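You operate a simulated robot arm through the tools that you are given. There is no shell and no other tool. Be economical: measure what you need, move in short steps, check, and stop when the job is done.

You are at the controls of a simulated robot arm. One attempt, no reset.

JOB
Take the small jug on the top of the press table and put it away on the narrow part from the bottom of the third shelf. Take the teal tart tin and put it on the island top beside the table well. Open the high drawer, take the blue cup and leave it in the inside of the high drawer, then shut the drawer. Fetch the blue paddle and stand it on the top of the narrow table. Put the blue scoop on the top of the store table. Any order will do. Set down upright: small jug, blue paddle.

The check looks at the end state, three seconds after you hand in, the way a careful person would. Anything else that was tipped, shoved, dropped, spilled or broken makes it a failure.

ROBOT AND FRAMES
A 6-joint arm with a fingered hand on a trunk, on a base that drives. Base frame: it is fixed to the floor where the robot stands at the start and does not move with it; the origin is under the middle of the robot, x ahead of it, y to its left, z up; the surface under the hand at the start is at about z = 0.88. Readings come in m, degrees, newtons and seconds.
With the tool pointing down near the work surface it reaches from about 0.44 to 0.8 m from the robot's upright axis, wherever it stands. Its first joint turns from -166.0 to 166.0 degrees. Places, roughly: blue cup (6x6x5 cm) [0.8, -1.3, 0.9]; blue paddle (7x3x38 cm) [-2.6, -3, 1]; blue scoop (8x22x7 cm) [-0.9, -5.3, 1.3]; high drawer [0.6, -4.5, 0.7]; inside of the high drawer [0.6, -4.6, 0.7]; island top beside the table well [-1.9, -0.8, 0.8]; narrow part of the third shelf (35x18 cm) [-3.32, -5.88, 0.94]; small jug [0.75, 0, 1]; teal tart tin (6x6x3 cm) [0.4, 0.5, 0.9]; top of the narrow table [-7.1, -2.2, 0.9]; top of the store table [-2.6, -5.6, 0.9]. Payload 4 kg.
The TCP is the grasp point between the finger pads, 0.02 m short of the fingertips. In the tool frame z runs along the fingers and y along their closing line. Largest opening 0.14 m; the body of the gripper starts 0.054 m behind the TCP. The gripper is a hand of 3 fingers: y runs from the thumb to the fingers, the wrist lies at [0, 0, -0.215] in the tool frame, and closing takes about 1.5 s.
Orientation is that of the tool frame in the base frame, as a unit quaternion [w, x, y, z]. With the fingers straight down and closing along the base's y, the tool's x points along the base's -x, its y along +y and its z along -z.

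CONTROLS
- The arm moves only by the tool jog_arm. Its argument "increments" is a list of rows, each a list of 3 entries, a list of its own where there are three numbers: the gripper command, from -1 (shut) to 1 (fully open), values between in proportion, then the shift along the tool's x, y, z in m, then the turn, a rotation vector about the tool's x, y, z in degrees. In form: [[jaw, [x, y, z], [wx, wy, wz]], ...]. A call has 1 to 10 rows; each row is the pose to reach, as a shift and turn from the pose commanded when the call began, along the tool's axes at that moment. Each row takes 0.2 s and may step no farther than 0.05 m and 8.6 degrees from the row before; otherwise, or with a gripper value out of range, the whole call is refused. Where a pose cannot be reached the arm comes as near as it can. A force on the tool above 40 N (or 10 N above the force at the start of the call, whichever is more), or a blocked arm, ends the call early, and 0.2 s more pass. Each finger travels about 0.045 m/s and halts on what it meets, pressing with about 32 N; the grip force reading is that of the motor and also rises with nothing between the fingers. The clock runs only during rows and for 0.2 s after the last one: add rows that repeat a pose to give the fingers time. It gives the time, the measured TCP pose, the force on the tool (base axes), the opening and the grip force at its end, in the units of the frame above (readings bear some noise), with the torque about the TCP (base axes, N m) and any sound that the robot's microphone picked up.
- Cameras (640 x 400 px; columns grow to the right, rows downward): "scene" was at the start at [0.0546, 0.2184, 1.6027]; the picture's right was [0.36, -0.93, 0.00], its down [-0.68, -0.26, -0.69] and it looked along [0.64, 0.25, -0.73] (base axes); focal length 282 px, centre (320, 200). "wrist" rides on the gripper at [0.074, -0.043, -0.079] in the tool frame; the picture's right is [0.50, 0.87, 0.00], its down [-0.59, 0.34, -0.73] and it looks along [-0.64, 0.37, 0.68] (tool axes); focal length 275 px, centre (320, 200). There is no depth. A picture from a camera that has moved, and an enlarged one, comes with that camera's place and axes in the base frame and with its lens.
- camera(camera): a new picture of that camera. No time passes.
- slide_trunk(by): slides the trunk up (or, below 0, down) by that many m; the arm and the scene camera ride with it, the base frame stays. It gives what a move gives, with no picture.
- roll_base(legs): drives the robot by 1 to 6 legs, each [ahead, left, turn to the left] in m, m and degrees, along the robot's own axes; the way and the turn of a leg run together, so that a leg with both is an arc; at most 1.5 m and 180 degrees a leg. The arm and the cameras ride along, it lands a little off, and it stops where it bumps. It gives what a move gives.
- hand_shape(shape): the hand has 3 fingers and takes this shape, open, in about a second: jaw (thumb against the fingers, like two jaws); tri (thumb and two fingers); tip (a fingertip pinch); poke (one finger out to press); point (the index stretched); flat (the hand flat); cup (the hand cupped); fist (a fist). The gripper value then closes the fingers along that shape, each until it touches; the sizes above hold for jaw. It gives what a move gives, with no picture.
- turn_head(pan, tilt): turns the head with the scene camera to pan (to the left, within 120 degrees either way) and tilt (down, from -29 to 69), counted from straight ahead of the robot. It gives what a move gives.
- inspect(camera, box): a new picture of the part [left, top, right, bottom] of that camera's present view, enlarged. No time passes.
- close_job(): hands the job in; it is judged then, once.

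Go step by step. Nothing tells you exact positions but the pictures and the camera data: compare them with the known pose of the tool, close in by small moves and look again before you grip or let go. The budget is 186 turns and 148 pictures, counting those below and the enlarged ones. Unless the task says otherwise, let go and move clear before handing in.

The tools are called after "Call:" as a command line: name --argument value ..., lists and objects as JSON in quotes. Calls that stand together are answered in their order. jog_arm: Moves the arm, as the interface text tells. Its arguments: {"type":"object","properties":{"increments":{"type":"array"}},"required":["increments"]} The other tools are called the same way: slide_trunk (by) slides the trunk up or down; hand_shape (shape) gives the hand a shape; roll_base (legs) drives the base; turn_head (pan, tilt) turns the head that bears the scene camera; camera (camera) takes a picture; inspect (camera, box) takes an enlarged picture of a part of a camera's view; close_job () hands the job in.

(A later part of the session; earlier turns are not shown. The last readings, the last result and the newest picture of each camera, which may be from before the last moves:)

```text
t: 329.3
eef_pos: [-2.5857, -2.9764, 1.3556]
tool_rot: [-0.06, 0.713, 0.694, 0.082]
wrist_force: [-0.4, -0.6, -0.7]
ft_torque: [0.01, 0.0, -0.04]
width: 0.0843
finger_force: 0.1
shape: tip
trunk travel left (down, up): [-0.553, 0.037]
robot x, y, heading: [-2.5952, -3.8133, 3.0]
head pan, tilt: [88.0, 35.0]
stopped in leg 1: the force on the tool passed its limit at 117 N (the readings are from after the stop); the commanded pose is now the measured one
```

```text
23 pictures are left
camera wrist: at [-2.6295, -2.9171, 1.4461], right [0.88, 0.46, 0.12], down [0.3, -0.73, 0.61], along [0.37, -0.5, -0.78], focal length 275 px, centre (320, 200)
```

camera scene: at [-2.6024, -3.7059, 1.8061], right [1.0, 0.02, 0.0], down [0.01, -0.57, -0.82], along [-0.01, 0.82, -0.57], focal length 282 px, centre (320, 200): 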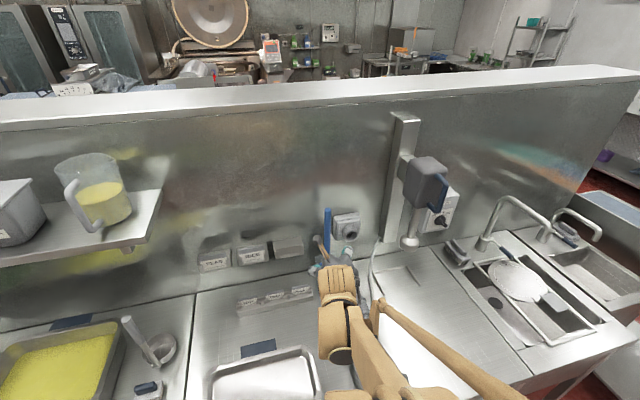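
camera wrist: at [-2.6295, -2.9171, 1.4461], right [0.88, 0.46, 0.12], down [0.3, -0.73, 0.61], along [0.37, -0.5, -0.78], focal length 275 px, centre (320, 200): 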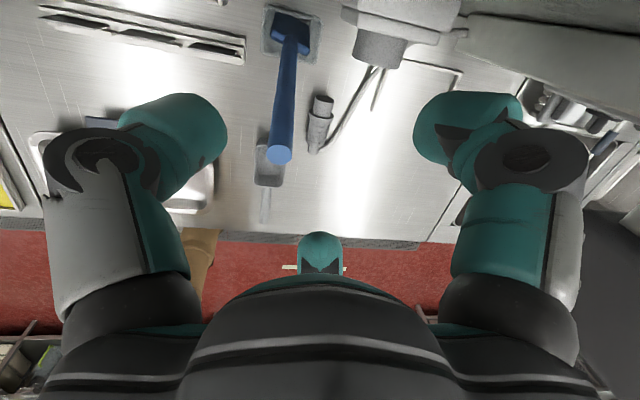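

The hand's camera bumped the backsplash; I pull back 4 cm so the hand is over the stick, narrow the fingers a bit, and lower.

Call:
jog_arm --increments '[[0.2, [-0.02, 0.001, -0.004], [0, 0, 0]], [0.1, [-0.041, 0.002, -0.008], [0, 0, 0]], [0.0, [-0.041, 0.002, -0.008], [0, 0, 0]]]'

Call:
slide_trunk --by -0.09

Call:
camera --camera "wrist"

```text
t: 330.1
eef_pos: [-2.5856, -3.0165, 1.3568]
tool_rot: [-0.062, 0.714, 0.693, 0.082]
wrist_force: [0.1, 1.8, -0.2]
ft_torque: [0.0, -0.04, 0.0]
width: 0.0706
finger_force: 0.1
shape: tip
trunk travel left (down, up): [-0.553, 0.037]
robot x, y, heading: [-2.5954, -3.8117, 3.1]
head pan, tilt: [88.0, 35.0]
```

```text
t: 331.3
eef_pos: [-2.5853, -3.0176, 1.2675]
tool_rot: [-0.061, 0.713, 0.694, 0.082]
wrist_force: [0.7, 0.7, -0.4]
ft_torque: [0.06, 0.0, -0.02]
width: 0.0707
finger_force: 0.0
shape: tip
trunk travel left (down, up): [-0.463, 0.127]
robot x, y, heading: [-2.5923, -3.8136, 3.2]
head pan, tilt: [88.0, 35.0]
```

```text
22 pictures are left
camera wrist: at [-2.6286, -2.9596, 1.3578], right [0.88, 0.46, 0.13], down [0.3, -0.73, 0.61], along [0.37, -0.5, -0.78], focal length 275 px, centre (320, 200)
```

wrist: 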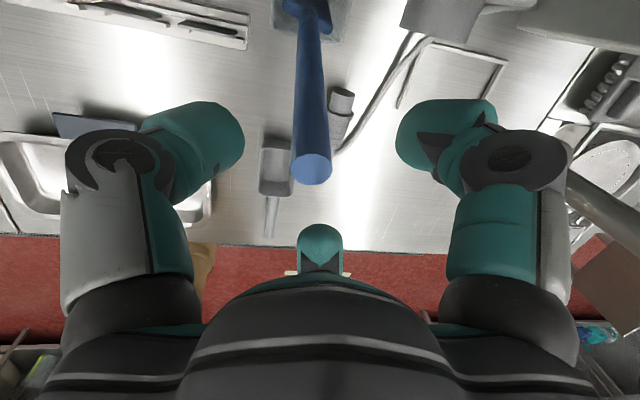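

Perfectly centred. Lower the rest and close.

Call:
slide_trunk --by -0.066

Call:
jog_arm --increments '[[-0.3, [0, 0, 0], [0, 0, 0]], [-0.6, [0, 0, 0], [0, 0, 0]], [-1, [0, 0, 0], [0, 0, 0]], [-1, [0, 0, 0], [0, 0, 0]], [-1, [0, 0, 0], [0, 0, 0]], [-1, [0, 0, 0], [0, 0, 0]], [-1, [0, 0, 0], [0, 0, 0]]]'

Call:
camera --camera "wrist"

```text
t: 332.4
eef_pos: [-2.5862, -3.0166, 1.2017]
tool_rot: [-0.061, 0.713, 0.694, 0.082]
wrist_force: [-0.5, 0.0, 0.0]
ft_torque: [0.02, 0.01, -0.04]
width: 0.0704
finger_force: 0.0
shape: tip
trunk travel left (down, up): [-0.397, 0.193]
robot x, y, heading: [-2.5953, -3.8139, 3.0]
head pan, tilt: [88.0, 35.0]
```

```text
t: 334.0
eef_pos: [-2.5858, -3.0162, 1.2009]
tool_rot: [-0.06, 0.714, 0.693, 0.082]
wrist_force: [-1.0, 0.4, -0.2]
ft_torque: [-0.05, 0.0, 0.0]
width: 0.0182
finger_force: 31.5
shape: tip
trunk travel left (down, up): [-0.397, 0.193]
robot x, y, heading: [-2.5949, -3.814, 3.2]
head pan, tilt: [88.0, 35.0]
```

```text
21 pictures are left
camera wrist: at [-2.6286, -2.9591, 1.2913], right [0.88, 0.46, 0.12], down [0.3, -0.73, 0.61], along [0.37, -0.5, -0.78], focal length 275 px, centre (320, 200)
```

wrist: 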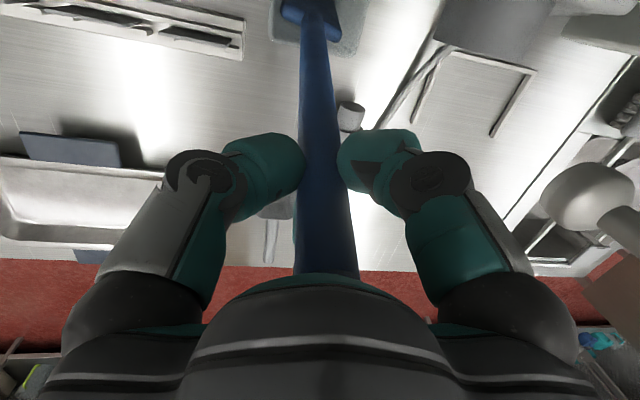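

Stick chucked firmly. Lift along the stick's own axis, out of the sleeve.

Call:
jog_arm --increments '[[-1, [0, 0, -0.03], [0, 0, 0]], [-1, [0, 0, -0.06], [0, 0, 0]], [-1, [0, 0, -0.09], [0, 0, 0]], [-1, [0, 0, -0.12], [0, 0, 0]], [-1, [0, 0, -0.15], [0, 0, 0]], [-1, [0, 0, -0.18], [0, 0, 0]]]'

Call:
slide_trunk --by 0.15

Call:
camera --camera "wrist"

```text
t: 335.4
eef_pos: [-2.5916, -3.0554, 1.3779]
tool_rot: [-0.062, 0.713, 0.693, 0.083]
wrist_force: [0.2, -0.1, -1.5]
ft_torque: [-0.07, -0.01, 0.01]
width: 0.0183
finger_force: 31.9
shape: tip
trunk travel left (down, up): [-0.397, 0.193]
robot x, y, heading: [-2.5932, -3.8107, 2.8]
head pan, tilt: [88.0, 35.0]
```

```text
t: 337.1
eef_pos: [-2.5912, -3.0531, 1.5275]
tool_rot: [-0.062, 0.713, 0.694, 0.082]
wrist_force: [-0.5, 0.1, -1.7]
ft_torque: [-0.08, 0.0, 0.03]
width: 0.0183
finger_force: 32.2
shape: tip
trunk travel left (down, up): [-0.547, 0.043]
robot x, y, heading: [-2.5936, -3.8129, 3.2]
head pan, tilt: [88.0, 35.0]
```

```text
20 pictures are left
camera wrist: at [-2.6346, -2.9958, 1.6179], right [0.88, 0.46, 0.12], down [0.3, -0.73, 0.61], along [0.37, -0.5, -0.78], focal length 275 px, centre (320, 200)
```

wrist: 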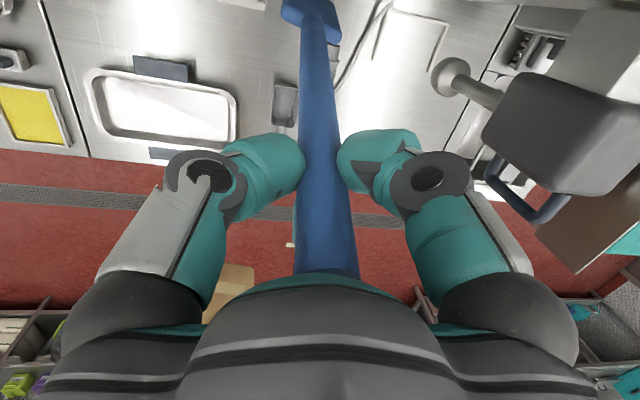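

Paddle is free and held. I back away, straighten it vertical, drive west and turn so my left faces west, then look.

Call:
roll_base --legs '[[0, -0.4, 0], [-1.3, 0.07, 0], [-0.5, 0, 0], [0, 0, 90]]'

Call:
jog_arm --increments '[[-1, [0, 0, 0], [0, -5.3, 0]], [-1, [0, 0, 0], [0, -10.6, 0]]]'

Call:
turn_head --pan 75 --tilt 20

Call:
camera --camera "scene"

```text
t: 352.2
eef_pos: [-5.1484, -4.2304, 1.5286]
tool_rot: [-0.101, 0.012, 0.995, 0.015]
wrist_force: [0.2, 0.7, -0.8]
ft_torque: [-0.02, -0.02, 0.03]
width: 0.0184
finger_force: 31.4
shape: tip
trunk travel left (down, up): [-0.547, 0.043]
robot x, y, heading: [-4.3881, -4.2328, 93.1]
head pan, tilt: [88.0, 35.0]
```

```text
t: 352.8
eef_pos: [-5.1478, -4.2304, 1.5278]
tool_rot: [-0.007, 0.014, 1.0, 0.014]
wrist_force: [-0.4, -0.1, -2.1]
ft_torque: [0.0, 0.05, -0.01]
width: 0.0188
finger_force: 32.2
shape: tip
trunk travel left (down, up): [-0.547, 0.043]
robot x, y, heading: [-4.3923, -4.2304, 93.3]
head pan, tilt: [88.0, 35.0]
```

```text
t: 353.6
eef_pos: [-5.1471, -4.2309, 1.5279]
tool_rot: [-0.009, 0.013, 1.0, 0.013]
wrist_force: [0.1, 0.1, -1.0]
ft_torque: [-0.04, 0.0, 0.0]
width: 0.0182
finger_force: 32.2
shape: tip
trunk travel left (down, up): [-0.547, 0.043]
robot x, y, heading: [-4.3899, -4.2318, 93.4]
head pan, tilt: [75.0, 20.0]
```

```text
19 pictures are left
camera scene: at [-4.6703, -4.245, 1.9899], right [0.2, 0.98, 0.0], down [0.34, -0.07, -0.94], along [-0.92, 0.19, -0.34], focal length 282 px, centre (320, 200)
```

scene: 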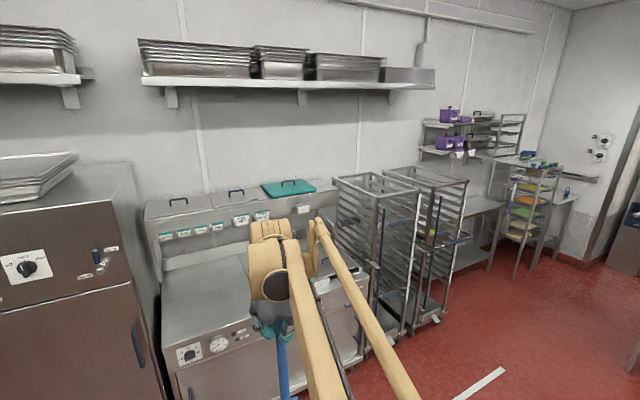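

The narrow table is at the far wall past the two tray racks, under the purple pots. Zoom in.

Call:
inspect --camera "scene" --box '[400, 90, 600, 290]'

```text
2.00 times, centred on (500, 190) of scene
camera zoom: at [-4.6703, -4.245, 1.9899], right [0.2, 0.98, 0.0], down [0.34, -0.07, -0.94], along [-0.92, 0.19, -0.34], focal length 564 px, centre (-40, 220)
```

zoom: 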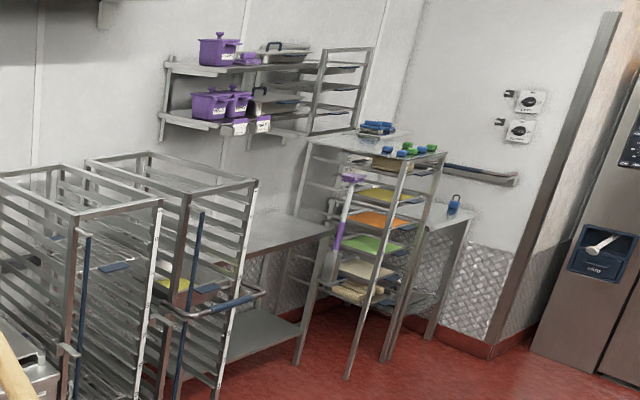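

Free surface on the narrow table lies between the rack (y < -2.3) and the coloured-tray rack (y > -1.6); I aim for (-7.07, -1.98). Drive west, then north.

Call:
roll_base --legs '[[0, 0.8, 0], [1.2, 0, 0], [1.1, 0, 0], [0, 0.4, 0]]'

Call:
turn_head --pan 95 --tilt 35

Call:
camera --camera "scene"

```text
t: 370.7
eef_pos: [-6.5202, -2.0697, 1.5281]
tool_rot: [-0.009, 0.0, 1.0, 0.014]
wrist_force: [-0.4, -0.9, -1.8]
ft_torque: [-0.03, 0.03, 0.01]
width: 0.0185
finger_force: 32.0
shape: tip
trunk travel left (down, up): [-0.547, 0.043]
robot x, y, heading: [-5.7618, -2.052, 94.8]
head pan, tilt: [75.0, 20.0]
```

```text
t: 371.5
eef_pos: [-6.5192, -2.0699, 1.5277]
tool_rot: [-0.009, 0.0, 1.0, 0.014]
wrist_force: [0.3, 0.4, -1.4]
ft_torque: [-0.01, -0.02, 0.03]
width: 0.0184
finger_force: 32.0
shape: tip
trunk travel left (down, up): [-0.547, 0.043]
robot x, y, heading: [-5.7608, -2.0495, 94.8]
head pan, tilt: [95.0, 35.0]
```

```text
17 pictures are left
camera scene: at [-6.0376, -2.103, 1.9661], right [-0.17, 0.99, 0.0], down [0.57, 0.1, -0.82], along [-0.81, -0.14, -0.57], focal length 282 px, centre (320, 200)
```

scene: 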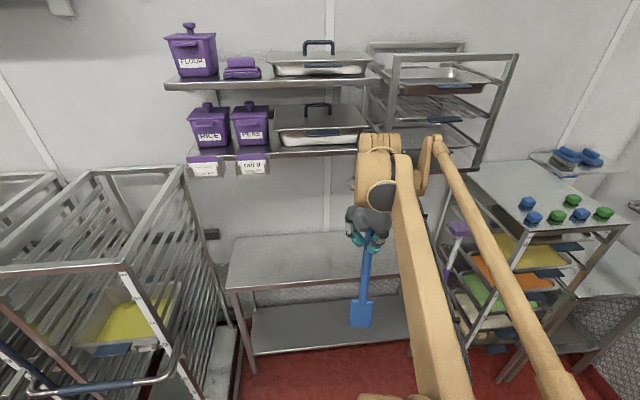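

The pot shelf overhangs the table at z ≈ 1.55, so I'll stand the paddle near the table's front edge at about (-7.0, -2.08). Lower first, then move in.

Call:
slide_trunk --by -0.283

Call:
roll_base --legs '[[0.025, 0.38, 0]]'

Call:
camera --camera "scene"

```text
t: 374.4
eef_pos: [-6.5215, -2.0699, 1.245]
tool_rot: [-0.009, 0.001, 1.0, 0.013]
wrist_force: [0.7, 0.1, -2.1]
ft_torque: [-0.01, 0.01, -0.01]
width: 0.0183
finger_force: 31.9
shape: tip
trunk travel left (down, up): [-0.264, 0.326]
robot x, y, heading: [-5.7612, -2.0509, 94.7]
head pan, tilt: [95.0, 35.0]
```

```text
t: 376.8
eef_pos: [-6.9076, -2.0782, 1.2434]
tool_rot: [-0.009, 0.001, 1.0, 0.014]
wrist_force: [-0.5, 0.4, -1.4]
ft_torque: [-0.02, -0.01, -0.04]
width: 0.0186
finger_force: 32.1
shape: tip
trunk travel left (down, up): [-0.264, 0.326]
robot x, y, heading: [-6.149, -2.057, 94.9]
head pan, tilt: [95.0, 35.0]
```

```text
16 pictures are left
camera scene: at [-6.4257, -2.1107, 1.6828], right [-0.17, 0.99, 0.0], down [0.57, 0.1, -0.82], along [-0.81, -0.14, -0.57], focal length 282 px, centre (320, 200)
```

scene: 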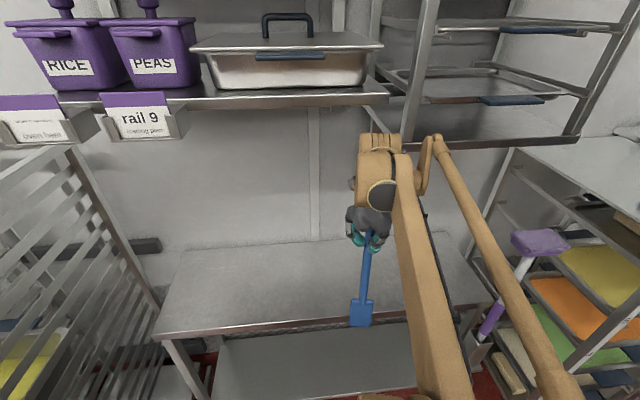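

Clear so far: blade just in front of the table edge. Move in 10.5 cm more, then lower.

Call:
roll_base --legs '[[0.01, 0.105, 0]]'

Call:
slide_trunk --by -0.02

Call:
slide_trunk --by -0.012

```text
t: 378.0
eef_pos: [-7.0132, -2.0838, 1.2437]
tool_rot: [-0.01, -0.001, 1.0, 0.015]
wrist_force: [-0.3, 0.4, -1.8]
ft_torque: [0.0, 0.0, 0.01]
width: 0.0183
finger_force: 32.4
shape: tip
trunk travel left (down, up): [-0.264, 0.326]
robot x, y, heading: [-6.2589, -2.0587, 94.7]
head pan, tilt: [95.0, 35.0]
```

```text
t: 378.7
eef_pos: [-7.0125, -2.0842, 1.2236]
tool_rot: [-0.01, -0.002, 1.0, 0.015]
wrist_force: [0.2, 0.3, -2.2]
ft_torque: [0.0, 0.04, -0.02]
width: 0.0181
finger_force: 31.7
shape: tip
trunk travel left (down, up): [-0.244, 0.346]
robot x, y, heading: [-6.2553, -2.0589, 95.1]
head pan, tilt: [95.0, 35.0]
```

```text
t: 379.3
eef_pos: [-7.0119, -2.0822, 1.2134]
tool_rot: [-0.01, -0.002, 1.0, 0.015]
wrist_force: [-0.1, 0.3, -1.7]
ft_torque: [0.02, 0.01, -0.02]
width: 0.0184
finger_force: 32.4
shape: tip
trunk travel left (down, up): [-0.232, 0.358]
robot x, y, heading: [-6.2583, -2.0564, 94.9]
head pan, tilt: [95.0, 35.0]
```

Call:
slide_trunk --by -0.008

Call:
slide_trunk --by -0.006

Call:
slide_trunk --by -0.006

Call:
inspect --camera "scene" --box '[260, 120, 480, 340]'

```text
t: 379.8
eef_pos: [-7.0119, -2.0823, 1.2041]
tool_rot: [-0.01, -0.001, 1.0, 0.015]
wrist_force: [-0.6, 0.1, -2.9]
ft_torque: [0.03, 0.0, 0.01]
width: 0.0187
finger_force: 32.1
shape: tip
trunk travel left (down, up): [-0.224, 0.366]
robot x, y, heading: [-6.2556, -2.0574, 94.6]
head pan, tilt: [95.0, 35.0]
```

```text
t: 380.4
eef_pos: [-7.0114, -2.0802, 1.2001]
tool_rot: [-0.009, 0.0, 1.0, 0.015]
wrist_force: [-1.7, 2.9, 29.3]
ft_torque: [0.02, 0.11, -0.03]
width: 0.0187
finger_force: 31.9
shape: tip
trunk travel left (down, up): [-0.218, 0.372]
robot x, y, heading: [-6.2529, -2.0541, 94.7]
head pan, tilt: [95.0, 35.0]
```

```text
t: 380.7
eef_pos: [-7.0102, -2.0807, 1.2013]
tool_rot: [-0.01, -0.002, 1.0, 0.015]
wrist_force: [0.1, 2.1, 18.1]
ft_torque: [0.04, 0.04, -0.01]
width: 0.019
finger_force: 32.0
shape: tip
trunk travel left (down, up): [-0.216, 0.374]
robot x, y, heading: [-6.2595, -2.0576, 95.1]
head pan, tilt: [95.0, 35.0]
stopped: the force on the tool passed its limit at 46 N (the readings are from after the stop); the commanded pose is now the measured one
```

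```text
1.82 times, centred on (370, 230) of scene
camera zoom: at [-6.5273, -2.1115, 1.6362], right [-0.17, 0.99, 0.0], down [0.56, 0.1, -0.82], along [-0.81, -0.14, -0.57], focal length 513 px, centre (229, 146)
```

zoom: 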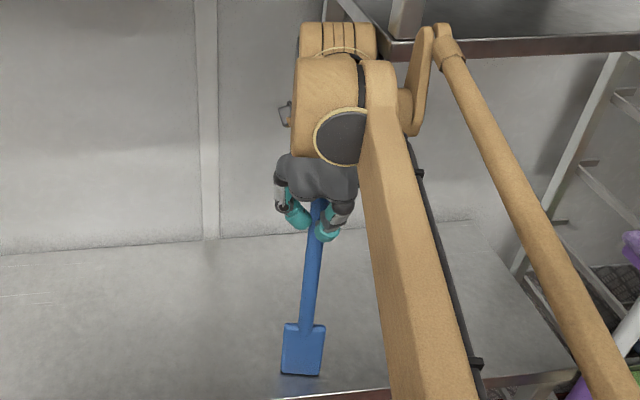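

The paddle stands vertical on its blade on the table. Ease the pressure and open very gradually.

Call:
slide_trunk --by 0.002

Call:
jog_arm --increments '[[-0.74, [0, 0, 0], [0, 0, 0]], [-0.72, [0, 0, 0], [0, 0, 0]], [-0.7, [0, 0, 0], [0, 0, 0]], [-0.68, [0, 0, 0], [0, 0, 0]], [-0.65, [0, 0, 0], [0, 0, 0]], [-0.6, [0, 0, 0], [0, 0, 0]], [-0.5, [0, 0, 0], [0, 0, 0]], [-0.4, [0, 0, 0], [0, 0, 0]], [-0.3, [0, 0, 0], [0, 0, 0]], [-0.2, [0, 0, 0], [0, 0, 0]]]'

Call:
inspect --camera "scene" --box '[300, 170, 440, 330]'

```text
t: 381.2
eef_pos: [-7.0109, -2.0806, 1.2019]
tool_rot: [-0.01, -0.001, 1.0, 0.014]
wrist_force: [0.1, 0.7, 8.3]
ft_torque: [-0.03, -0.02, 0.01]
width: 0.0188
finger_force: 31.7
shape: tip
trunk travel left (down, up): [-0.218, 0.372]
robot x, y, heading: [-6.2559, -2.0536, 95.0]
head pan, tilt: [95.0, 35.0]
```

```text
t: 383.4
eef_pos: [-7.011, -2.0817, 1.2009]
tool_rot: [-0.01, -0.001, 1.0, 0.015]
wrist_force: [0.3, -0.3, 0.0]
ft_torque: [0.0, -0.02, 0.0]
width: 0.0555
finger_force: 0.0
shape: tip
trunk travel left (down, up): [-0.218, 0.372]
robot x, y, heading: [-6.2591, -2.0597, 94.8]
head pan, tilt: [95.0, 35.0]
```

```text
2.50 times, centred on (370, 250) of scene
camera zoom: at [-6.5294, -2.113, 1.6378], right [-0.17, 0.99, 0.0], down [0.56, 0.1, -0.82], along [-0.81, -0.14, -0.57], focal length 705 px, centre (195, 75)
```

zoom: 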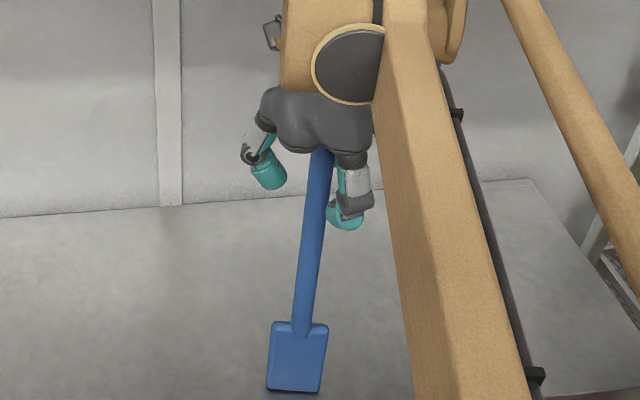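

It stands by itself. The shelf is close above, so I open fully and slide the hand out sideways through the gap between thumb and finger, away from the stick.

Call:
jog_arm --increments '[[0.2, [0, 0, 0], [0, 0, 0]], [0.6, [0, 0, 0], [0, 0, 0]], [1, [0, 0, 0], [0, 0, 0]], [1, [0, 0, 0], [0, 0, 0]], [1, [0, 0, 0], [0, 0, 0]], [1, [-0.02, 0.012, -0.005], [0, 0, 0]], [1, [-0.045, 0.026, -0.01], [0, 0, 0]], [1, [-0.075, 0.043, -0.01], [0, 0, 0]], [1, [-0.105, 0.06, -0.01], [0, 0, 0]], [1, [-0.14, 0.08, -0.01], [0, 0, 0]]]'

Call:
inspect --camera "scene" --box '[280, 150, 480, 350]'

```text
t: 385.6
eef_pos: [-6.8714, -1.9909, 1.2094]
tool_rot: [-0.009, 0.006, 1.0, 0.015]
wrist_force: [-0.2, 0.5, 0.7]
ft_torque: [-0.01, 0.0, -0.01]
width: 0.1398
finger_force: 0.0
shape: tip
trunk travel left (down, up): [-0.218, 0.372]
robot x, y, heading: [-6.2533, -2.0654, 94.7]
head pan, tilt: [95.0, 35.0]
```

```text
2.00 times, centred on (380, 250) of scene
camera zoom: at [-6.5273, -2.1117, 1.6378], right [-0.17, 0.99, 0.0], down [0.57, 0.1, -0.82], along [-0.81, -0.14, -0.57], focal length 564 px, centre (200, 100)
```

zoom: 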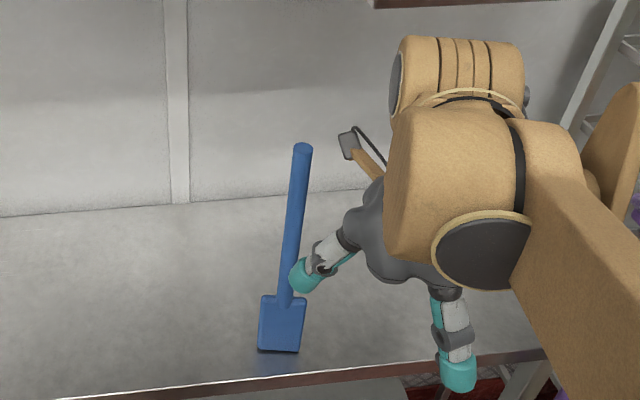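

The paddle stands free. I retreat, raise the trunk and drive back east along the aisle to the drawer table.

Call:
roll_base --legs '[[0, -0.5, 0]]'

Call:
slide_trunk --by 0.3

Call:
roll_base --legs '[[-1.1, 0, 0], [-1.05, 0, 0], [0, 0, 85], [-1.4, 0, 0], [-1.5, 0, 0]]'

Call:
roll_base --legs '[[-1.5, 0, 0], [-1.2, -0.4, 0]]'

Call:
turn_head --pan 90 --tilt 45

Call:
camera --camera "scene"

```text
t: 388.6
eef_pos: [-6.3722, -1.9434, 1.2086]
tool_rot: [-0.01, 0.012, 1.0, 0.014]
wrist_force: [-1.0, 0.3, -0.8]
ft_torque: [0.04, 0.01, 0.03]
width: 0.14
finger_force: 0.1
shape: tip
trunk travel left (down, up): [-0.218, 0.372]
robot x, y, heading: [-5.756, -2.0202, 93.9]
head pan, tilt: [95.0, 35.0]
```

```text
t: 391.6
eef_pos: [-6.3735, -1.9422, 1.509]
tool_rot: [-0.009, 0.012, 1.0, 0.013]
wrist_force: [0.0, 0.5, 0.1]
ft_torque: [-0.02, 0.02, 0.01]
width: 0.14
finger_force: 0.1
shape: tip
trunk travel left (down, up): [-0.518, 0.072]
robot x, y, heading: [-5.7545, -2.0207, 94.0]
head pan, tilt: [95.0, 35.0]
```

```text
t: 405.0
eef_pos: [-5.878, -4.7063, 1.5114]
tool_rot: [-0.017, -0.549, 0.836, 0.011]
wrist_force: [-11.2, 18.0, 2.4]
ft_torque: [-2.01, -0.97, -0.87]
width: 0.14
finger_force: 0.1
shape: tip
trunk travel left (down, up): [-0.518, 0.072]
robot x, y, heading: [-5.5783, -4.1651, 163.2]
head pan, tilt: [95.0, 35.0]
stopped in leg 3: the force on the tool passed its limit at 140 N (the readings are from after the stop); the commanded pose is now the measured one
```

```text
t: 406.0
eef_pos: [-5.873, -4.7051, 1.5117]
tool_rot: [-0.016, -0.542, 0.84, 0.013]
wrist_force: [-10.5, 15.4, 5.0]
ft_torque: [-2.1, -0.92, -0.82]
width: 0.1402
finger_force: 0.1
shape: tip
trunk travel left (down, up): [-0.518, 0.072]
robot x, y, heading: [-5.5671, -4.1707, 162.8]
head pan, tilt: [95.0, 35.0]
stopped in leg 1: the force on the tool passed its limit at 49 N (the readings are from after the stop); the commanded pose is now the measured one
```

```text
t: 406.7
eef_pos: [-5.8729, -4.7065, 1.5111]
tool_rot: [-0.016, -0.544, 0.839, 0.011]
wrist_force: [-12.3, 20.8, 4.2]
ft_torque: [-2.3, -1.31, -1.13]
width: 0.1401
finger_force: 0.1
shape: tip
trunk travel left (down, up): [-0.518, 0.072]
robot x, y, heading: [-5.5646, -4.1711, 162.9]
head pan, tilt: [90.0, 45.0]
```

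```text
12 pictures are left
camera scene: at [-5.633, -4.4311, 1.9237], right [-0.95, 0.3, 0.0], down [0.21, 0.67, -0.71], along [-0.21, -0.68, -0.7], focal length 282 px, centre (320, 200)
```

scene: 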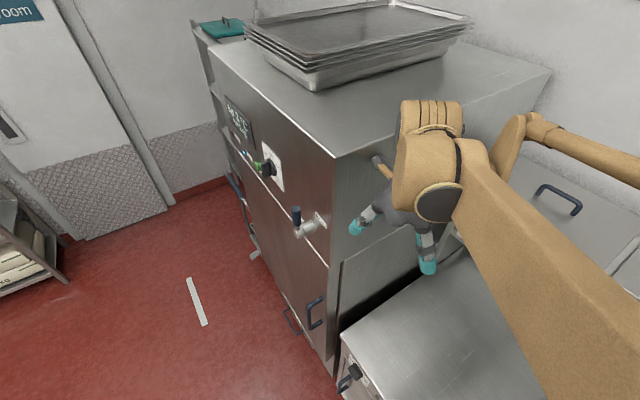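

The hand bumped the tall cabinet while turning. I turn back, move away to the open aisle, then complete the turn.

Call:
roll_base --legs '[[0, 0, -20], [-0.14, -0.48, 0], [0, 0, 37], [-0.6, 0.15, 0], [-1.4, 0.15, 0]]'

Call:
roll_base --legs '[[-1.4, 0, 0], [-1.4, 0.0, 0], [-0.8, -0.35, 0]]'

```text
t: 417.9
eef_pos: [-4.3723, -4.6799, 1.5106]
tool_rot: [-0.019, -0.668, 0.743, 0.013]
wrist_force: [1.1, 0.0, -0.4]
ft_torque: [-0.01, 0.12, -0.05]
width: 0.1401
finger_force: 0.1
shape: tip
trunk travel left (down, up): [-0.518, 0.072]
robot x, y, heading: [-4.2569, -4.0731, -179.4]
head pan, tilt: [90.0, 45.0]
stopped in leg 5: the robot was blocked; the commanded pose is now the measured one
```

```text
t: 418.6
eef_pos: [-4.3808, -4.6814, 1.5092]
tool_rot: [-0.018, -0.668, 0.744, 0.01]
wrist_force: [0.3, 0.0, 0.0]
ft_torque: [0.01, -0.03, 0.03]
width: 0.1399
finger_force: 0.0
shape: tip
trunk travel left (down, up): [-0.518, 0.072]
robot x, y, heading: [-4.2523, -4.0719, -179.3]
head pan, tilt: [90.0, 45.0]
stopped in leg 1: the robot was blocked; the commanded pose is now the measured one
```

The counter edge juts out here; shift south 0.3 m and continue east.

Call:
roll_base --legs '[[0.05, 0.3, 0], [-1.4, 0, 0], [-1.4, -0.1, 0], [-1.4, -0.1, 0]]'

```text
t: 440.3
eef_pos: [-0.2499, -4.7234, 1.5108]
tool_rot: [-0.017, -0.672, 0.741, 0.011]
wrist_force: [-0.8, 1.0, -0.5]
ft_torque: [0.05, 0.06, 0.0]
width: 0.1399
finger_force: 0.0
shape: tip
trunk travel left (down, up): [-0.518, 0.072]
robot x, y, heading: [-0.1341, -4.1183, -178.7]
head pan, tilt: [90.0, 45.0]
```

Call:
roll_base --legs '[[-0.75, -0.4, 0]]'

Call:
turn_head --pan 92 --tilt 50

Call:
camera --camera "scene"

```text
t: 444.8
eef_pos: [0.4852, -4.3079, 1.5102]
tool_rot: [-0.018, -0.668, 0.744, 0.012]
wrist_force: [-1.7, -0.4, 0.2]
ft_torque: [0.0, 0.01, -0.02]
width: 0.14
finger_force: 0.1
shape: tip
trunk travel left (down, up): [-0.518, 0.072]
robot x, y, heading: [0.6035, -3.7022, -179.0]
head pan, tilt: [90.0, 45.0]
```

```text
t: 445.5
eef_pos: [0.4846, -4.3087, 1.5104]
tool_rot: [-0.018, -0.669, 0.743, 0.011]
wrist_force: [0.1, -1.3, -0.6]
ft_torque: [-0.02, 0.0, -0.03]
width: 0.1399
finger_force: 0.1
shape: tip
trunk travel left (down, up): [-0.518, 0.072]
robot x, y, heading: [0.6067, -3.7025, -179.2]
head pan, tilt: [92.0, 50.0]
```

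```text
11 pictures are left
camera scene: at [0.6322, -3.9693, 1.9159], right [-1.0, -0.05, 0.0], down [-0.04, 0.77, -0.64], along [0.03, -0.64, -0.77], focal length 282 px, centre (320, 200)
```

scene: 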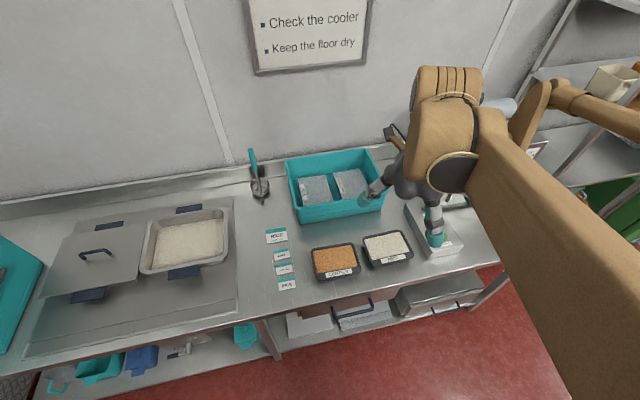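

Call:
inspect --camera "scene" --box '[250, 250, 500, 370]'

```text
2.56 times, centred on (375, 310) of scene
camera zoom: at [0.6322, -3.9693, 1.9159], right [-1.0, -0.05, 0.0], down [-0.04, 0.77, -0.64], along [0.03, -0.64, -0.77], focal length 722 px, centre (179, -82)
```

zoom: 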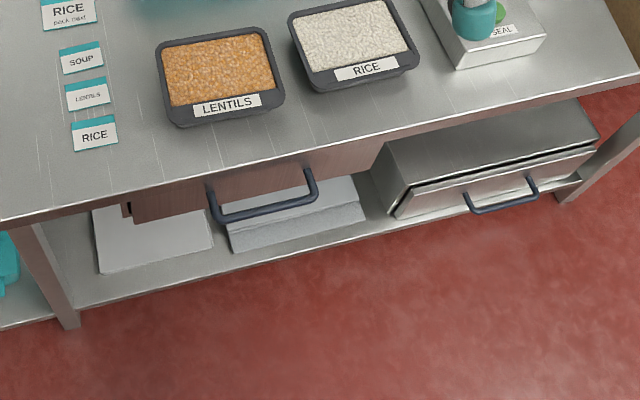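

The high drawer sits right under the table top with a bar handle at about (0.515, -4.35, 0.75); its front faces az ~106°. I'll grip the bar with a near-horizontal hand, fingers above and thumb below. Turn the base to face it, stand off, and re-orient the hand.

Call:
roll_base --legs '[[0, 0, 27], [0.19, -0.38, 0]]'

Call:
jog_arm --increments '[[0.2, [0, 0, 0], [0, 0, -8.4]], [0.2, [0, 0, 0], [0, 0, -16.8]], [0.2, [0, 0, 0], [0, 0, -25.2]], [0.2, [0, 0, 0], [0, 0, -33.6]], [0.2, [0, 0, 0], [0, 0, -42]], [0.2, [0, 0, 0], [0, 0, -50.4]], [0.2, [0, 0, 0], [0, 0, -58.8]], [0.2, [0, 0, 0], [0, 0, -67.2]], [0.2, [0, 0, 0], [0, 0, -75.6]], [0.2, [0, 0, 0], [0, 0, -84]]]'

```text
t: 449.4
eef_pos: [0.4278, -4.0486, 1.5101]
tool_rot: [0.02, 0.822, -0.568, -0.006]
wrist_force: [0.3, 0.2, 0.8]
ft_torque: [-0.04, 0.0, -0.01]
width: 0.14
finger_force: 0.0
shape: tip
trunk travel left (down, up): [-0.518, 0.072]
robot x, y, heading: [0.2599, -3.4537, -152.6]
head pan, tilt: [92.0, 50.0]
```

```text
t: 451.6
eef_pos: [0.4267, -4.0474, 1.5103]
tool_rot: [0.011, 0.991, 0.129, -0.018]
wrist_force: [-0.5, -0.5, 0.0]
ft_torque: [-0.03, -0.02, 0.01]
width: 0.0845
finger_force: 0.1
shape: tip
trunk travel left (down, up): [-0.518, 0.072]
robot x, y, heading: [0.2632, -3.4513, -152.5]
head pan, tilt: [92.0, 50.0]
```

The hand's y axis already points inward, so I tilt it 65° while lowering the hand relative to the trunk.

Call:
jog_arm --increments '[[0.2, [0, 0.01, 0.04], [0, 0, 0]], [0.2, [0, 0.02, 0.08], [-7, 0, 0]], [0.2, [0, 0.03, 0.12], [-14, 0, 0]], [0.2, [0, 0.045, 0.16], [-21, 0, 0]], [0.2, [0, 0.06, 0.2], [-28, 0, 0]], [0.2, [0, 0.075, 0.235], [-35, 0, 0]], [0.2, [0, 0.09, 0.27], [-42, 0, 0]], [0.2, [0, 0.1, 0.3], [-49, 0, 0]], [0.2, [0, 0.11, 0.32], [-56, 0, 0]], [0.2, [0, 0.12, 0.33], [-63, 0, 0]]]'

Call:
slide_trunk --by -0.37

Call:
camera --camera "scene"

```text
t: 453.8
eef_pos: [0.4483, -4.1754, 1.1806]
tool_rot: [0.528, 0.84, 0.119, 0.051]
wrist_force: [-0.2, -0.6, 0.0]
ft_torque: [-0.01, 0.01, 0.0]
width: 0.0845
finger_force: 0.1
shape: tip
trunk travel left (down, up): [-0.518, 0.072]
robot x, y, heading: [0.2642, -3.4522, -152.5]
head pan, tilt: [92.0, 50.0]
```

```text
t: 457.4
eef_pos: [0.4484, -4.1742, 0.8138]
tool_rot: [0.527, 0.84, 0.12, 0.051]
wrist_force: [0.2, 0.7, -0.2]
ft_torque: [0.03, -0.01, 0.0]
width: 0.0843
finger_force: 0.1
shape: tip
trunk travel left (down, up): [-0.148, 0.442]
robot x, y, heading: [0.2665, -3.4582, -152.3]
head pan, tilt: [92.0, 50.0]
```

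```text
9 pictures are left
camera scene: at [0.4069, -3.6788, 1.546], right [-0.87, -0.49, 0.0], down [-0.38, 0.67, -0.64], along [0.32, -0.56, -0.77], focal length 282 px, centre (320, 200)
```

scene: 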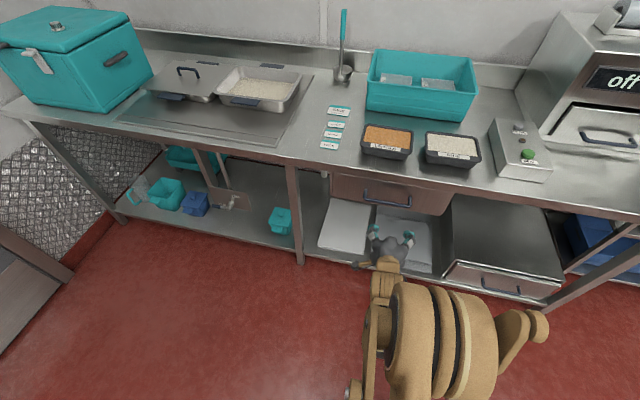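

Excellent view: the bar centre triangulates to (0.513, -4.348, 0.757). Lower to that height and advance onto the bar.

Call:
slide_trunk --by -0.055

Call:
roll_base --legs '[[0.023, 0.182, 0]]'

Call:
camera --camera "wrist"

```text
t: 458.4
eef_pos: [0.449, -4.1738, 0.7579]
tool_rot: [0.527, 0.84, 0.119, 0.051]
wrist_force: [0.6, -0.8, 0.5]
ft_torque: [0.03, 0.01, -0.03]
width: 0.0844
finger_force: 0.1
shape: tip
trunk travel left (down, up): [-0.093, 0.497]
robot x, y, heading: [0.2642, -3.4507, -152.4]
head pan, tilt: [92.0, 50.0]
```

```text
t: 459.8
eef_pos: [0.5033, -4.3157, 0.76]
tool_rot: [0.528, 0.839, 0.12, 0.053]
wrist_force: [-5.2, 13.2, 8.7]
ft_torque: [-0.35, -0.31, 0.26]
width: 0.0822
finger_force: 0.0
shape: tip
trunk travel left (down, up): [-0.093, 0.497]
robot x, y, heading: [0.3189, -3.5974, -152.4]
head pan, tilt: [92.0, 50.0]
stopped in leg 1: the force on the tool passed its limit at 70 N (the readings are from after the stop); the commanded pose is now the measured one
```

```text
8 pictures are left
camera wrist: at [0.5526, -4.2098, 0.7516], right [0.61, -0.23, 0.76], down [-0.68, 0.35, 0.65], along [-0.42, -0.91, 0.06], focal length 275 px, centre (320, 200)
```

wrist: 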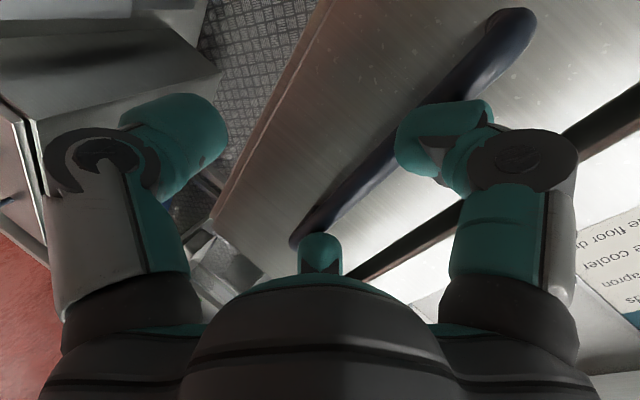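

The fingertips ran onto the bar itself: the bar is at z ≈ 0.772. Back off 3 cm, raise 1.5 cm and re-advance so the bar enters between fingers and thumb.

Call:
roll_base --legs '[[0, -0.03, 0]]'

Call:
slide_trunk --by 0.016

Call:
roll_base --legs '[[0.002, 0.056, 0]]'

Call:
jog_arm --increments '[[-0.1, [0, 0, 0], [0, 0, 0]], [-0.4, [0, 0, 0], [0, 0, 0]], [-0.7, [0, 0, 0], [0, 0, 0]], [-1, [0, 0, 0], [0, 0, 0]], [-1, [0, 0, 0], [0, 0, 0]], [-1, [0, 0, 0], [0, 0, 0]], [-1, [0, 0, 0], [0, 0, 0]]]'

```text
t: 460.6
eef_pos: [0.491, -4.2905, 0.7568]
tool_rot: [0.527, 0.84, 0.12, 0.053]
wrist_force: [0.3, 0.3, -0.1]
ft_torque: [-0.02, -0.02, 0.02]
width: 0.0838
finger_force: 0.0
shape: tip
trunk travel left (down, up): [-0.093, 0.497]
robot x, y, heading: [0.3064, -3.5674, -152.2]
head pan, tilt: [92.0, 50.0]
```

```text
t: 461.3
eef_pos: [0.4909, -4.2912, 0.7729]
tool_rot: [0.526, 0.84, 0.12, 0.053]
wrist_force: [0.8, -0.5, -0.8]
ft_torque: [-0.04, -0.01, -0.02]
width: 0.0841
finger_force: 0.1
shape: tip
trunk travel left (down, up): [-0.109, 0.481]
robot x, y, heading: [0.3041, -3.5696, -152.3]
head pan, tilt: [92.0, 50.0]
```

```text
t: 462.2
eef_pos: [0.5152, -4.3429, 0.7733]
tool_rot: [0.526, 0.84, 0.12, 0.052]
wrist_force: [0.3, 0.9, 0.1]
ft_torque: [-0.01, 0.0, -0.01]
width: 0.0837
finger_force: 0.0
shape: tip
trunk travel left (down, up): [-0.109, 0.481]
robot x, y, heading: [0.3294, -3.6198, -152.4]
head pan, tilt: [92.0, 50.0]
```

```text
t: 463.8
eef_pos: [0.5142, -4.3427, 0.7745]
tool_rot: [0.527, 0.84, 0.12, 0.052]
wrist_force: [1.8, -2.9, 3.3]
ft_torque: [0.06, 0.01, -0.05]
width: 0.0204
finger_force: 32.2
shape: tip
trunk travel left (down, up): [-0.109, 0.481]
robot x, y, heading: [0.3249, -3.6205, -152.4]
head pan, tilt: [92.0, 50.0]
```

Bar gripped. Pull the drawer out along its normal.

Call:
roll_base --legs '[[-0.025, -0.12, 0], [-0.028, -0.135, 0]]'

Call:
camera --camera "scene"

```text
t: 466.0
eef_pos: [0.4446, -4.0943, 0.7716]
tool_rot: [0.526, 0.84, 0.119, 0.052]
wrist_force: [0.2, 1.3, -24.7]
ft_torque: [-0.25, -0.12, 0.03]
width: 0.0169
finger_force: 32.2
shape: tip
trunk travel left (down, up): [-0.109, 0.481]
robot x, y, heading: [0.2584, -3.3699, -152.2]
head pan, tilt: [92.0, 50.0]
```

```text
7 pictures are left
camera scene: at [0.4028, -3.6029, 1.5063], right [-0.87, -0.49, 0.0], down [-0.38, 0.67, -0.64], along [0.32, -0.56, -0.77], focal length 282 px, centre (320, 200)
```

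scene: 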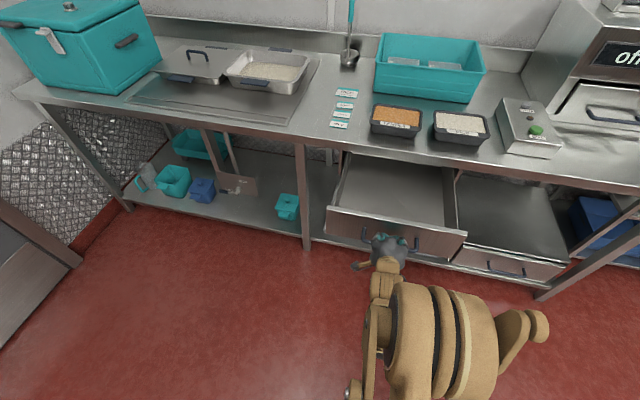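

The drawer is open about 25 cm and empty. Release the bar, back off and head for the cup.

Call:
jog_arm --increments '[[-0.6, [0, 0, 0], [0, 0, 0]], [-0.3, [0, 0, 0], [0, 0, 0]], [0.0, [0, 0, 0], [0, 0, 0]], [0.2, [0, 0, 0], [0, 0, 0]], [0.2, [0, 0, 0], [0, 0, 0]], [0.2, [0, 0, 0], [0, 0, 0]]]'

Call:
roll_base --legs '[[0, -0.25, 0]]'

Call:
slide_trunk --by 0.4

Call:
jog_arm --increments '[[0.4, [0, 0, -0.02], [7, 0, 0]], [0.4, [0, 0, -0.04], [14, 0, 0]], [0.4, [0, 0, -0.06], [21, 0, 0]], [0.4, [0, 0, -0.08], [28, 0, 0]], [0.4, [0, 0, -0.1], [35, 0, 0]], [0.4, [0, 0, -0.12], [42, 0, 0]], [0.4, [0, 0, -0.12], [49, 0, 0]], [0.4, [0, 0, -0.12], [56, 0, 0]], [0.4, [0, 0, -0.12], [63, 0, 0]]]'

```text
t: 467.4
eef_pos: [0.4442, -4.0931, 0.7735]
tool_rot: [0.527, 0.84, 0.12, 0.051]
wrist_force: [-0.2, 1.5, -0.3]
ft_torque: [-0.03, -0.01, 0.03]
width: 0.0828
finger_force: 0.1
shape: tip
trunk travel left (down, up): [-0.109, 0.481]
robot x, y, heading: [0.2606, -3.3723, -152.3]
head pan, tilt: [92.0, 50.0]
```

```text
t: 469.2
eef_pos: [0.3275, -3.8716, 0.7749]
tool_rot: [0.526, 0.84, 0.119, 0.051]
wrist_force: [0.0, 0.5, 0.0]
ft_torque: [-0.04, 0.0, 0.02]
width: 0.0835
finger_force: 0.1
shape: tip
trunk travel left (down, up): [-0.109, 0.481]
robot x, y, heading: [0.1465, -3.1515, -152.3]
head pan, tilt: [92.0, 50.0]
```

```text
t: 473.0
eef_pos: [0.3288, -3.8728, 1.1745]
tool_rot: [0.527, 0.84, 0.118, 0.052]
wrist_force: [0.4, 0.1, 0.6]
ft_torque: [-0.02, 0.01, 0.01]
width: 0.0831
finger_force: 0.0
shape: tip
trunk travel left (down, up): [-0.509, 0.081]
robot x, y, heading: [0.1423, -3.152, -152.6]
head pan, tilt: [92.0, 50.0]
```

```text
t: 475.0
eef_pos: [0.3028, -3.7693, 1.2249]
tool_rot: [0.009, 0.991, 0.129, -0.018]
wrist_force: [0.4, -0.1, 0.2]
ft_torque: [0.01, -0.03, 0.0]
width: 0.0976
finger_force: 0.1
shape: tip
trunk travel left (down, up): [-0.509, 0.081]
robot x, y, heading: [0.1438, -3.1497, -152.8]
head pan, tilt: [92.0, 50.0]
```

Hand is vertical again. Drive north to the cup table and yaw the hand so the fingers fit between the cups.

Call:
roll_base --legs '[[0, 0, 76], [-1.2, 0.25, 0], [-0.58, 0.1, 0]]'

Call:
jog_arm --increments '[[0.4, [0, 0, 0], [0, 0, -8]], [0.4, [0, 0, 0], [0, 0, -16]], [0.4, [0, 0, 0], [0, 0, -24]], [0.4, [0, 0, 0], [0, 0, -32]], [0.4, [0, 0, 0], [0, 0, -40]]]'

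Call:
turn_head --pan 75 --tilt 50

Call:
camera --camera "scene"

```text
t: 487.4
eef_pos: [0.705, -1.3402, 1.2255]
tool_rot: [0.019, 0.701, 0.713, -0.007]
wrist_force: [0.4, 0.0, 1.2]
ft_torque: [-0.04, 0.0, -0.04]
width: 0.0978
finger_force: 0.0
shape: tip
trunk travel left (down, up): [-0.509, 0.081]
robot x, y, heading: [0.0716, -1.3455, -76.3]
head pan, tilt: [92.0, 50.0]
```

```text
t: 488.6
eef_pos: [0.7052, -1.3411, 1.2261]
tool_rot: [0.017, 0.416, 0.909, -0.014]
wrist_force: [-0.8, -0.2, -0.9]
ft_torque: [-0.01, 0.04, 0.01]
width: 0.0975
finger_force: 0.2
shape: tip
trunk travel left (down, up): [-0.509, 0.081]
robot x, y, heading: [0.0667, -1.3472, -76.2]
head pan, tilt: [92.0, 50.0]
```

```text
t: 489.4
eef_pos: [0.7046, -1.3404, 1.227]
tool_rot: [0.016, 0.416, 0.909, -0.014]
wrist_force: [-0.1, -0.6, 0.5]
ft_torque: [-0.02, -0.01, 0.03]
width: 0.0978
finger_force: 0.0
shape: tip
trunk travel left (down, up): [-0.509, 0.081]
robot x, y, heading: [0.0666, -1.3452, -76.4]
head pan, tilt: [75.0, 50.0]
```

```text
6 pictures are left
camera scene: at [0.3244, -1.2849, 1.9069], right [-0.02, -1.0, 0.0], down [-0.77, 0.02, -0.64], along [0.64, -0.02, -0.77], focal length 282 px, centre (320, 200)
```

scene: 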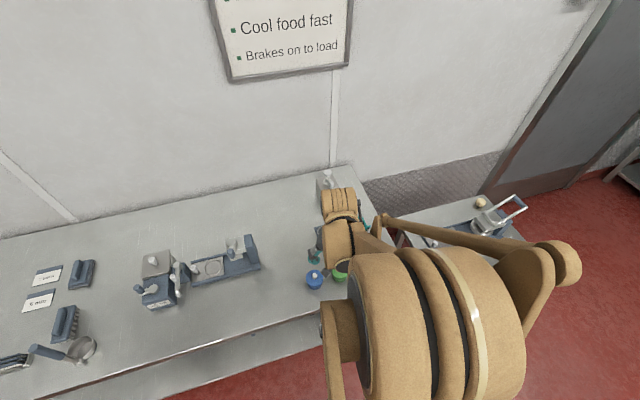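

The blue cup is at about (0.775, -1.281). Move over it and lower by trunk; check with the wrist camera.

Call:
jog_arm --increments '[[0.3, [0, 0.03, 0], [0, 0, 0]], [0.3, [0, 0.06, 0], [0, 0, 0]], [0.3, [-0.001, 0.0914, 0], [0, 0, 0]]]'

Call:
slide_trunk --by -0.23

Call:
camera --camera "wrist"

```text
t: 490.2
eef_pos: [0.7747, -1.2807, 1.2248]
tool_rot: [0.016, 0.416, 0.909, -0.015]
wrist_force: [-0.3, 0.0, -0.9]
ft_torque: [0.01, 0.0, 0.01]
width: 0.0913
finger_force: 0.1
shape: tip
trunk travel left (down, up): [-0.509, 0.081]
robot x, y, heading: [0.069, -1.3473, -76.3]
head pan, tilt: [75.0, 50.0]
```

```text
t: 492.6
eef_pos: [0.7742, -1.2814, 0.9951]
tool_rot: [0.016, 0.416, 0.909, -0.013]
wrist_force: [0.7, 0.1, 0.4]
ft_torque: [0.02, 0.01, 0.03]
width: 0.0915
finger_force: 0.2
shape: tip
trunk travel left (down, up): [-0.279, 0.311]
robot x, y, heading: [0.067, -1.3438, -76.2]
head pan, tilt: [75.0, 50.0]
```

```text
5 pictures are left
camera wrist: at [0.6918, -1.2505, 1.0707], right [0.33, 0.94, -0.03], down [0.63, -0.19, 0.75], along [0.7, -0.27, -0.66], focal length 275 px, centre (320, 200)
```

wrist: 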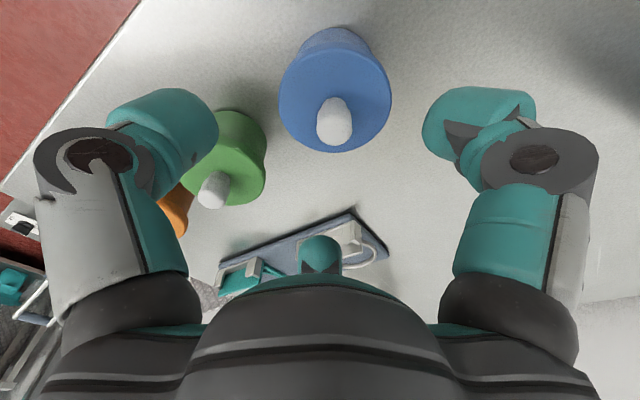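

The cup (with white knob) is centred between the fingers. Lower and grip.

Call:
slide_trunk --by -0.088

Call:
jog_arm --increments '[[0.0, [0, 0, 0], [0, 0, 0]], [-0.4, [0, 0, 0], [0, 0, 0]], [-0.8, [0, 0, 0], [0, 0, 0]], [-1, [0, 0, 0], [0, 0, 0]], [-1, [0, 0, 0], [0, 0, 0]], [-1, [0, 0, 0], [0, 0, 0]], [-1, [0, 0, 0], [0, 0, 0]]]'

Call:
slide_trunk --by 0.3

```text
t: 493.9
eef_pos: [0.7738, -1.2819, 0.9073]
tool_rot: [0.016, 0.417, 0.909, -0.013]
wrist_force: [-0.1, 0.3, 0.5]
ft_torque: [0.03, 0.03, 0.02]
width: 0.0916
finger_force: 0.2
shape: tip
trunk travel left (down, up): [-0.191, 0.399]
robot x, y, heading: [0.0685, -1.3476, -76.1]
head pan, tilt: [75.0, 50.0]
```

```text
t: 495.5
eef_pos: [0.7725, -1.2812, 0.906]
tool_rot: [0.016, 0.416, 0.909, -0.014]
wrist_force: [0.0, -0.1, 0.1]
ft_torque: [0.01, 0.01, 0.02]
width: 0.0486
finger_force: 31.6
shape: tip
trunk travel left (down, up): [-0.191, 0.399]
robot x, y, heading: [0.0662, -1.3486, -76.5]
head pan, tilt: [75.0, 50.0]
```

```text
t: 498.5
eef_pos: [0.7736, -1.2807, 1.2077]
tool_rot: [0.016, 0.416, 0.909, -0.014]
wrist_force: [-0.3, 0.5, 0.0]
ft_torque: [-0.02, -0.01, 0.0]
width: 0.0485
finger_force: 31.9
shape: tip
trunk travel left (down, up): [-0.491, 0.099]
robot x, y, heading: [0.0638, -1.343, -76.3]
head pan, tilt: [75.0, 50.0]
```

Cup held (same 6 cm reading as the tin). Drive back to the drawer.

Call:
roll_base --legs '[[1.2, -0.265, 0], [0.6, -0.135, 0], [0, 0, -76.3]]'

```text
t: 511.1
eef_pos: [0.3316, -3.8785, 1.2061]
tool_rot: [0.004, 0.888, 0.46, -0.021]
wrist_force: [0.0, -0.7, 0.4]
ft_torque: [-0.02, -0.01, 0.01]
width: 0.0484
finger_force: 31.7
shape: tip
trunk travel left (down, up): [-0.491, 0.099]
robot x, y, heading: [0.0944, -3.207, -152.5]
head pan, tilt: [75.0, 50.0]
```

Call:
roll_base --legs '[[0.038, 0.424, 0]]'

Call:
turn_head --pan 92 --tilt 55

Call:
camera --camera "scene"

```text
t: 513.7
eef_pos: [0.4972, -4.2736, 1.2066]
tool_rot: [0.003, 0.887, 0.461, -0.02]
wrist_force: [-0.1, 0.3, 0.1]
ft_torque: [0.02, -0.01, 0.01]
width: 0.0485
finger_force: 32.2
shape: tip
trunk travel left (down, up): [-0.491, 0.099]
robot x, y, heading: [0.2539, -3.6013, -152.5]
head pan, tilt: [75.0, 50.0]
```

```text
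t: 514.5
eef_pos: [0.4957, -4.2738, 1.2071]
tool_rot: [0.004, 0.888, 0.46, -0.021]
wrist_force: [-0.1, -0.2, -0.8]
ft_torque: [-0.01, 0.02, 0.01]
width: 0.0482
finger_force: 31.5
shape: tip
trunk travel left (down, up): [-0.491, 0.099]
robot x, y, heading: [0.2586, -3.6045, -152.3]
head pan, tilt: [92.0, 55.0]
```

```text
4 pictures are left
camera scene: at [0.4024, -3.8271, 1.8824], right [-0.87, -0.49, 0.0], down [-0.4, 0.71, -0.57], along [0.28, -0.5, -0.82], focal length 282 px, centre (320, 200)
```

scene: 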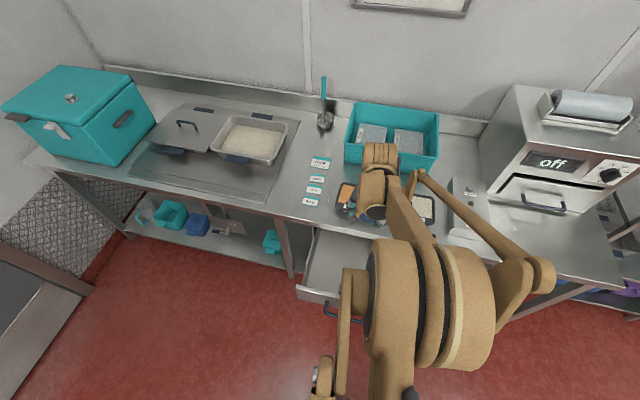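

Position is right: between the drawer front and the table edge. Lower into the drawer.

Call:
slide_trunk --by -0.38

Call:
slide_trunk --by -0.04

Call:
slide_trunk --by -0.03

```text
t: 518.2
eef_pos: [0.4955, -4.2736, 0.8276]
tool_rot: [0.003, 0.887, 0.461, -0.021]
wrist_force: [-0.4, -0.2, 0.1]
ft_torque: [0.02, 0.04, -0.02]
width: 0.0487
finger_force: 32.0
shape: tip
trunk travel left (down, up): [-0.111, 0.479]
robot x, y, heading: [0.2638, -3.6065, -152.2]
head pan, tilt: [92.0, 55.0]
```

```text
t: 519.0
eef_pos: [0.4955, -4.2739, 0.7871]
tool_rot: [0.004, 0.887, 0.461, -0.021]
wrist_force: [-0.1, -0.5, -0.5]
ft_torque: [0.03, 0.03, 0.01]
width: 0.0485
finger_force: 31.7
shape: tip
trunk travel left (down, up): [-0.071, 0.519]
robot x, y, heading: [0.2587, -3.606, -152.3]
head pan, tilt: [92.0, 55.0]
```

```text
t: 519.8
eef_pos: [0.4958, -4.2729, 0.7574]
tool_rot: [0.003, 0.887, 0.461, -0.021]
wrist_force: [-0.3, 0.2, 0.1]
ft_torque: [-0.01, 0.03, 0.05]
width: 0.0484
finger_force: 32.2
shape: tip
trunk travel left (down, up): [-0.041, 0.549]
robot x, y, heading: [0.2634, -3.6055, -152.3]
head pan, tilt: [92.0, 55.0]
```

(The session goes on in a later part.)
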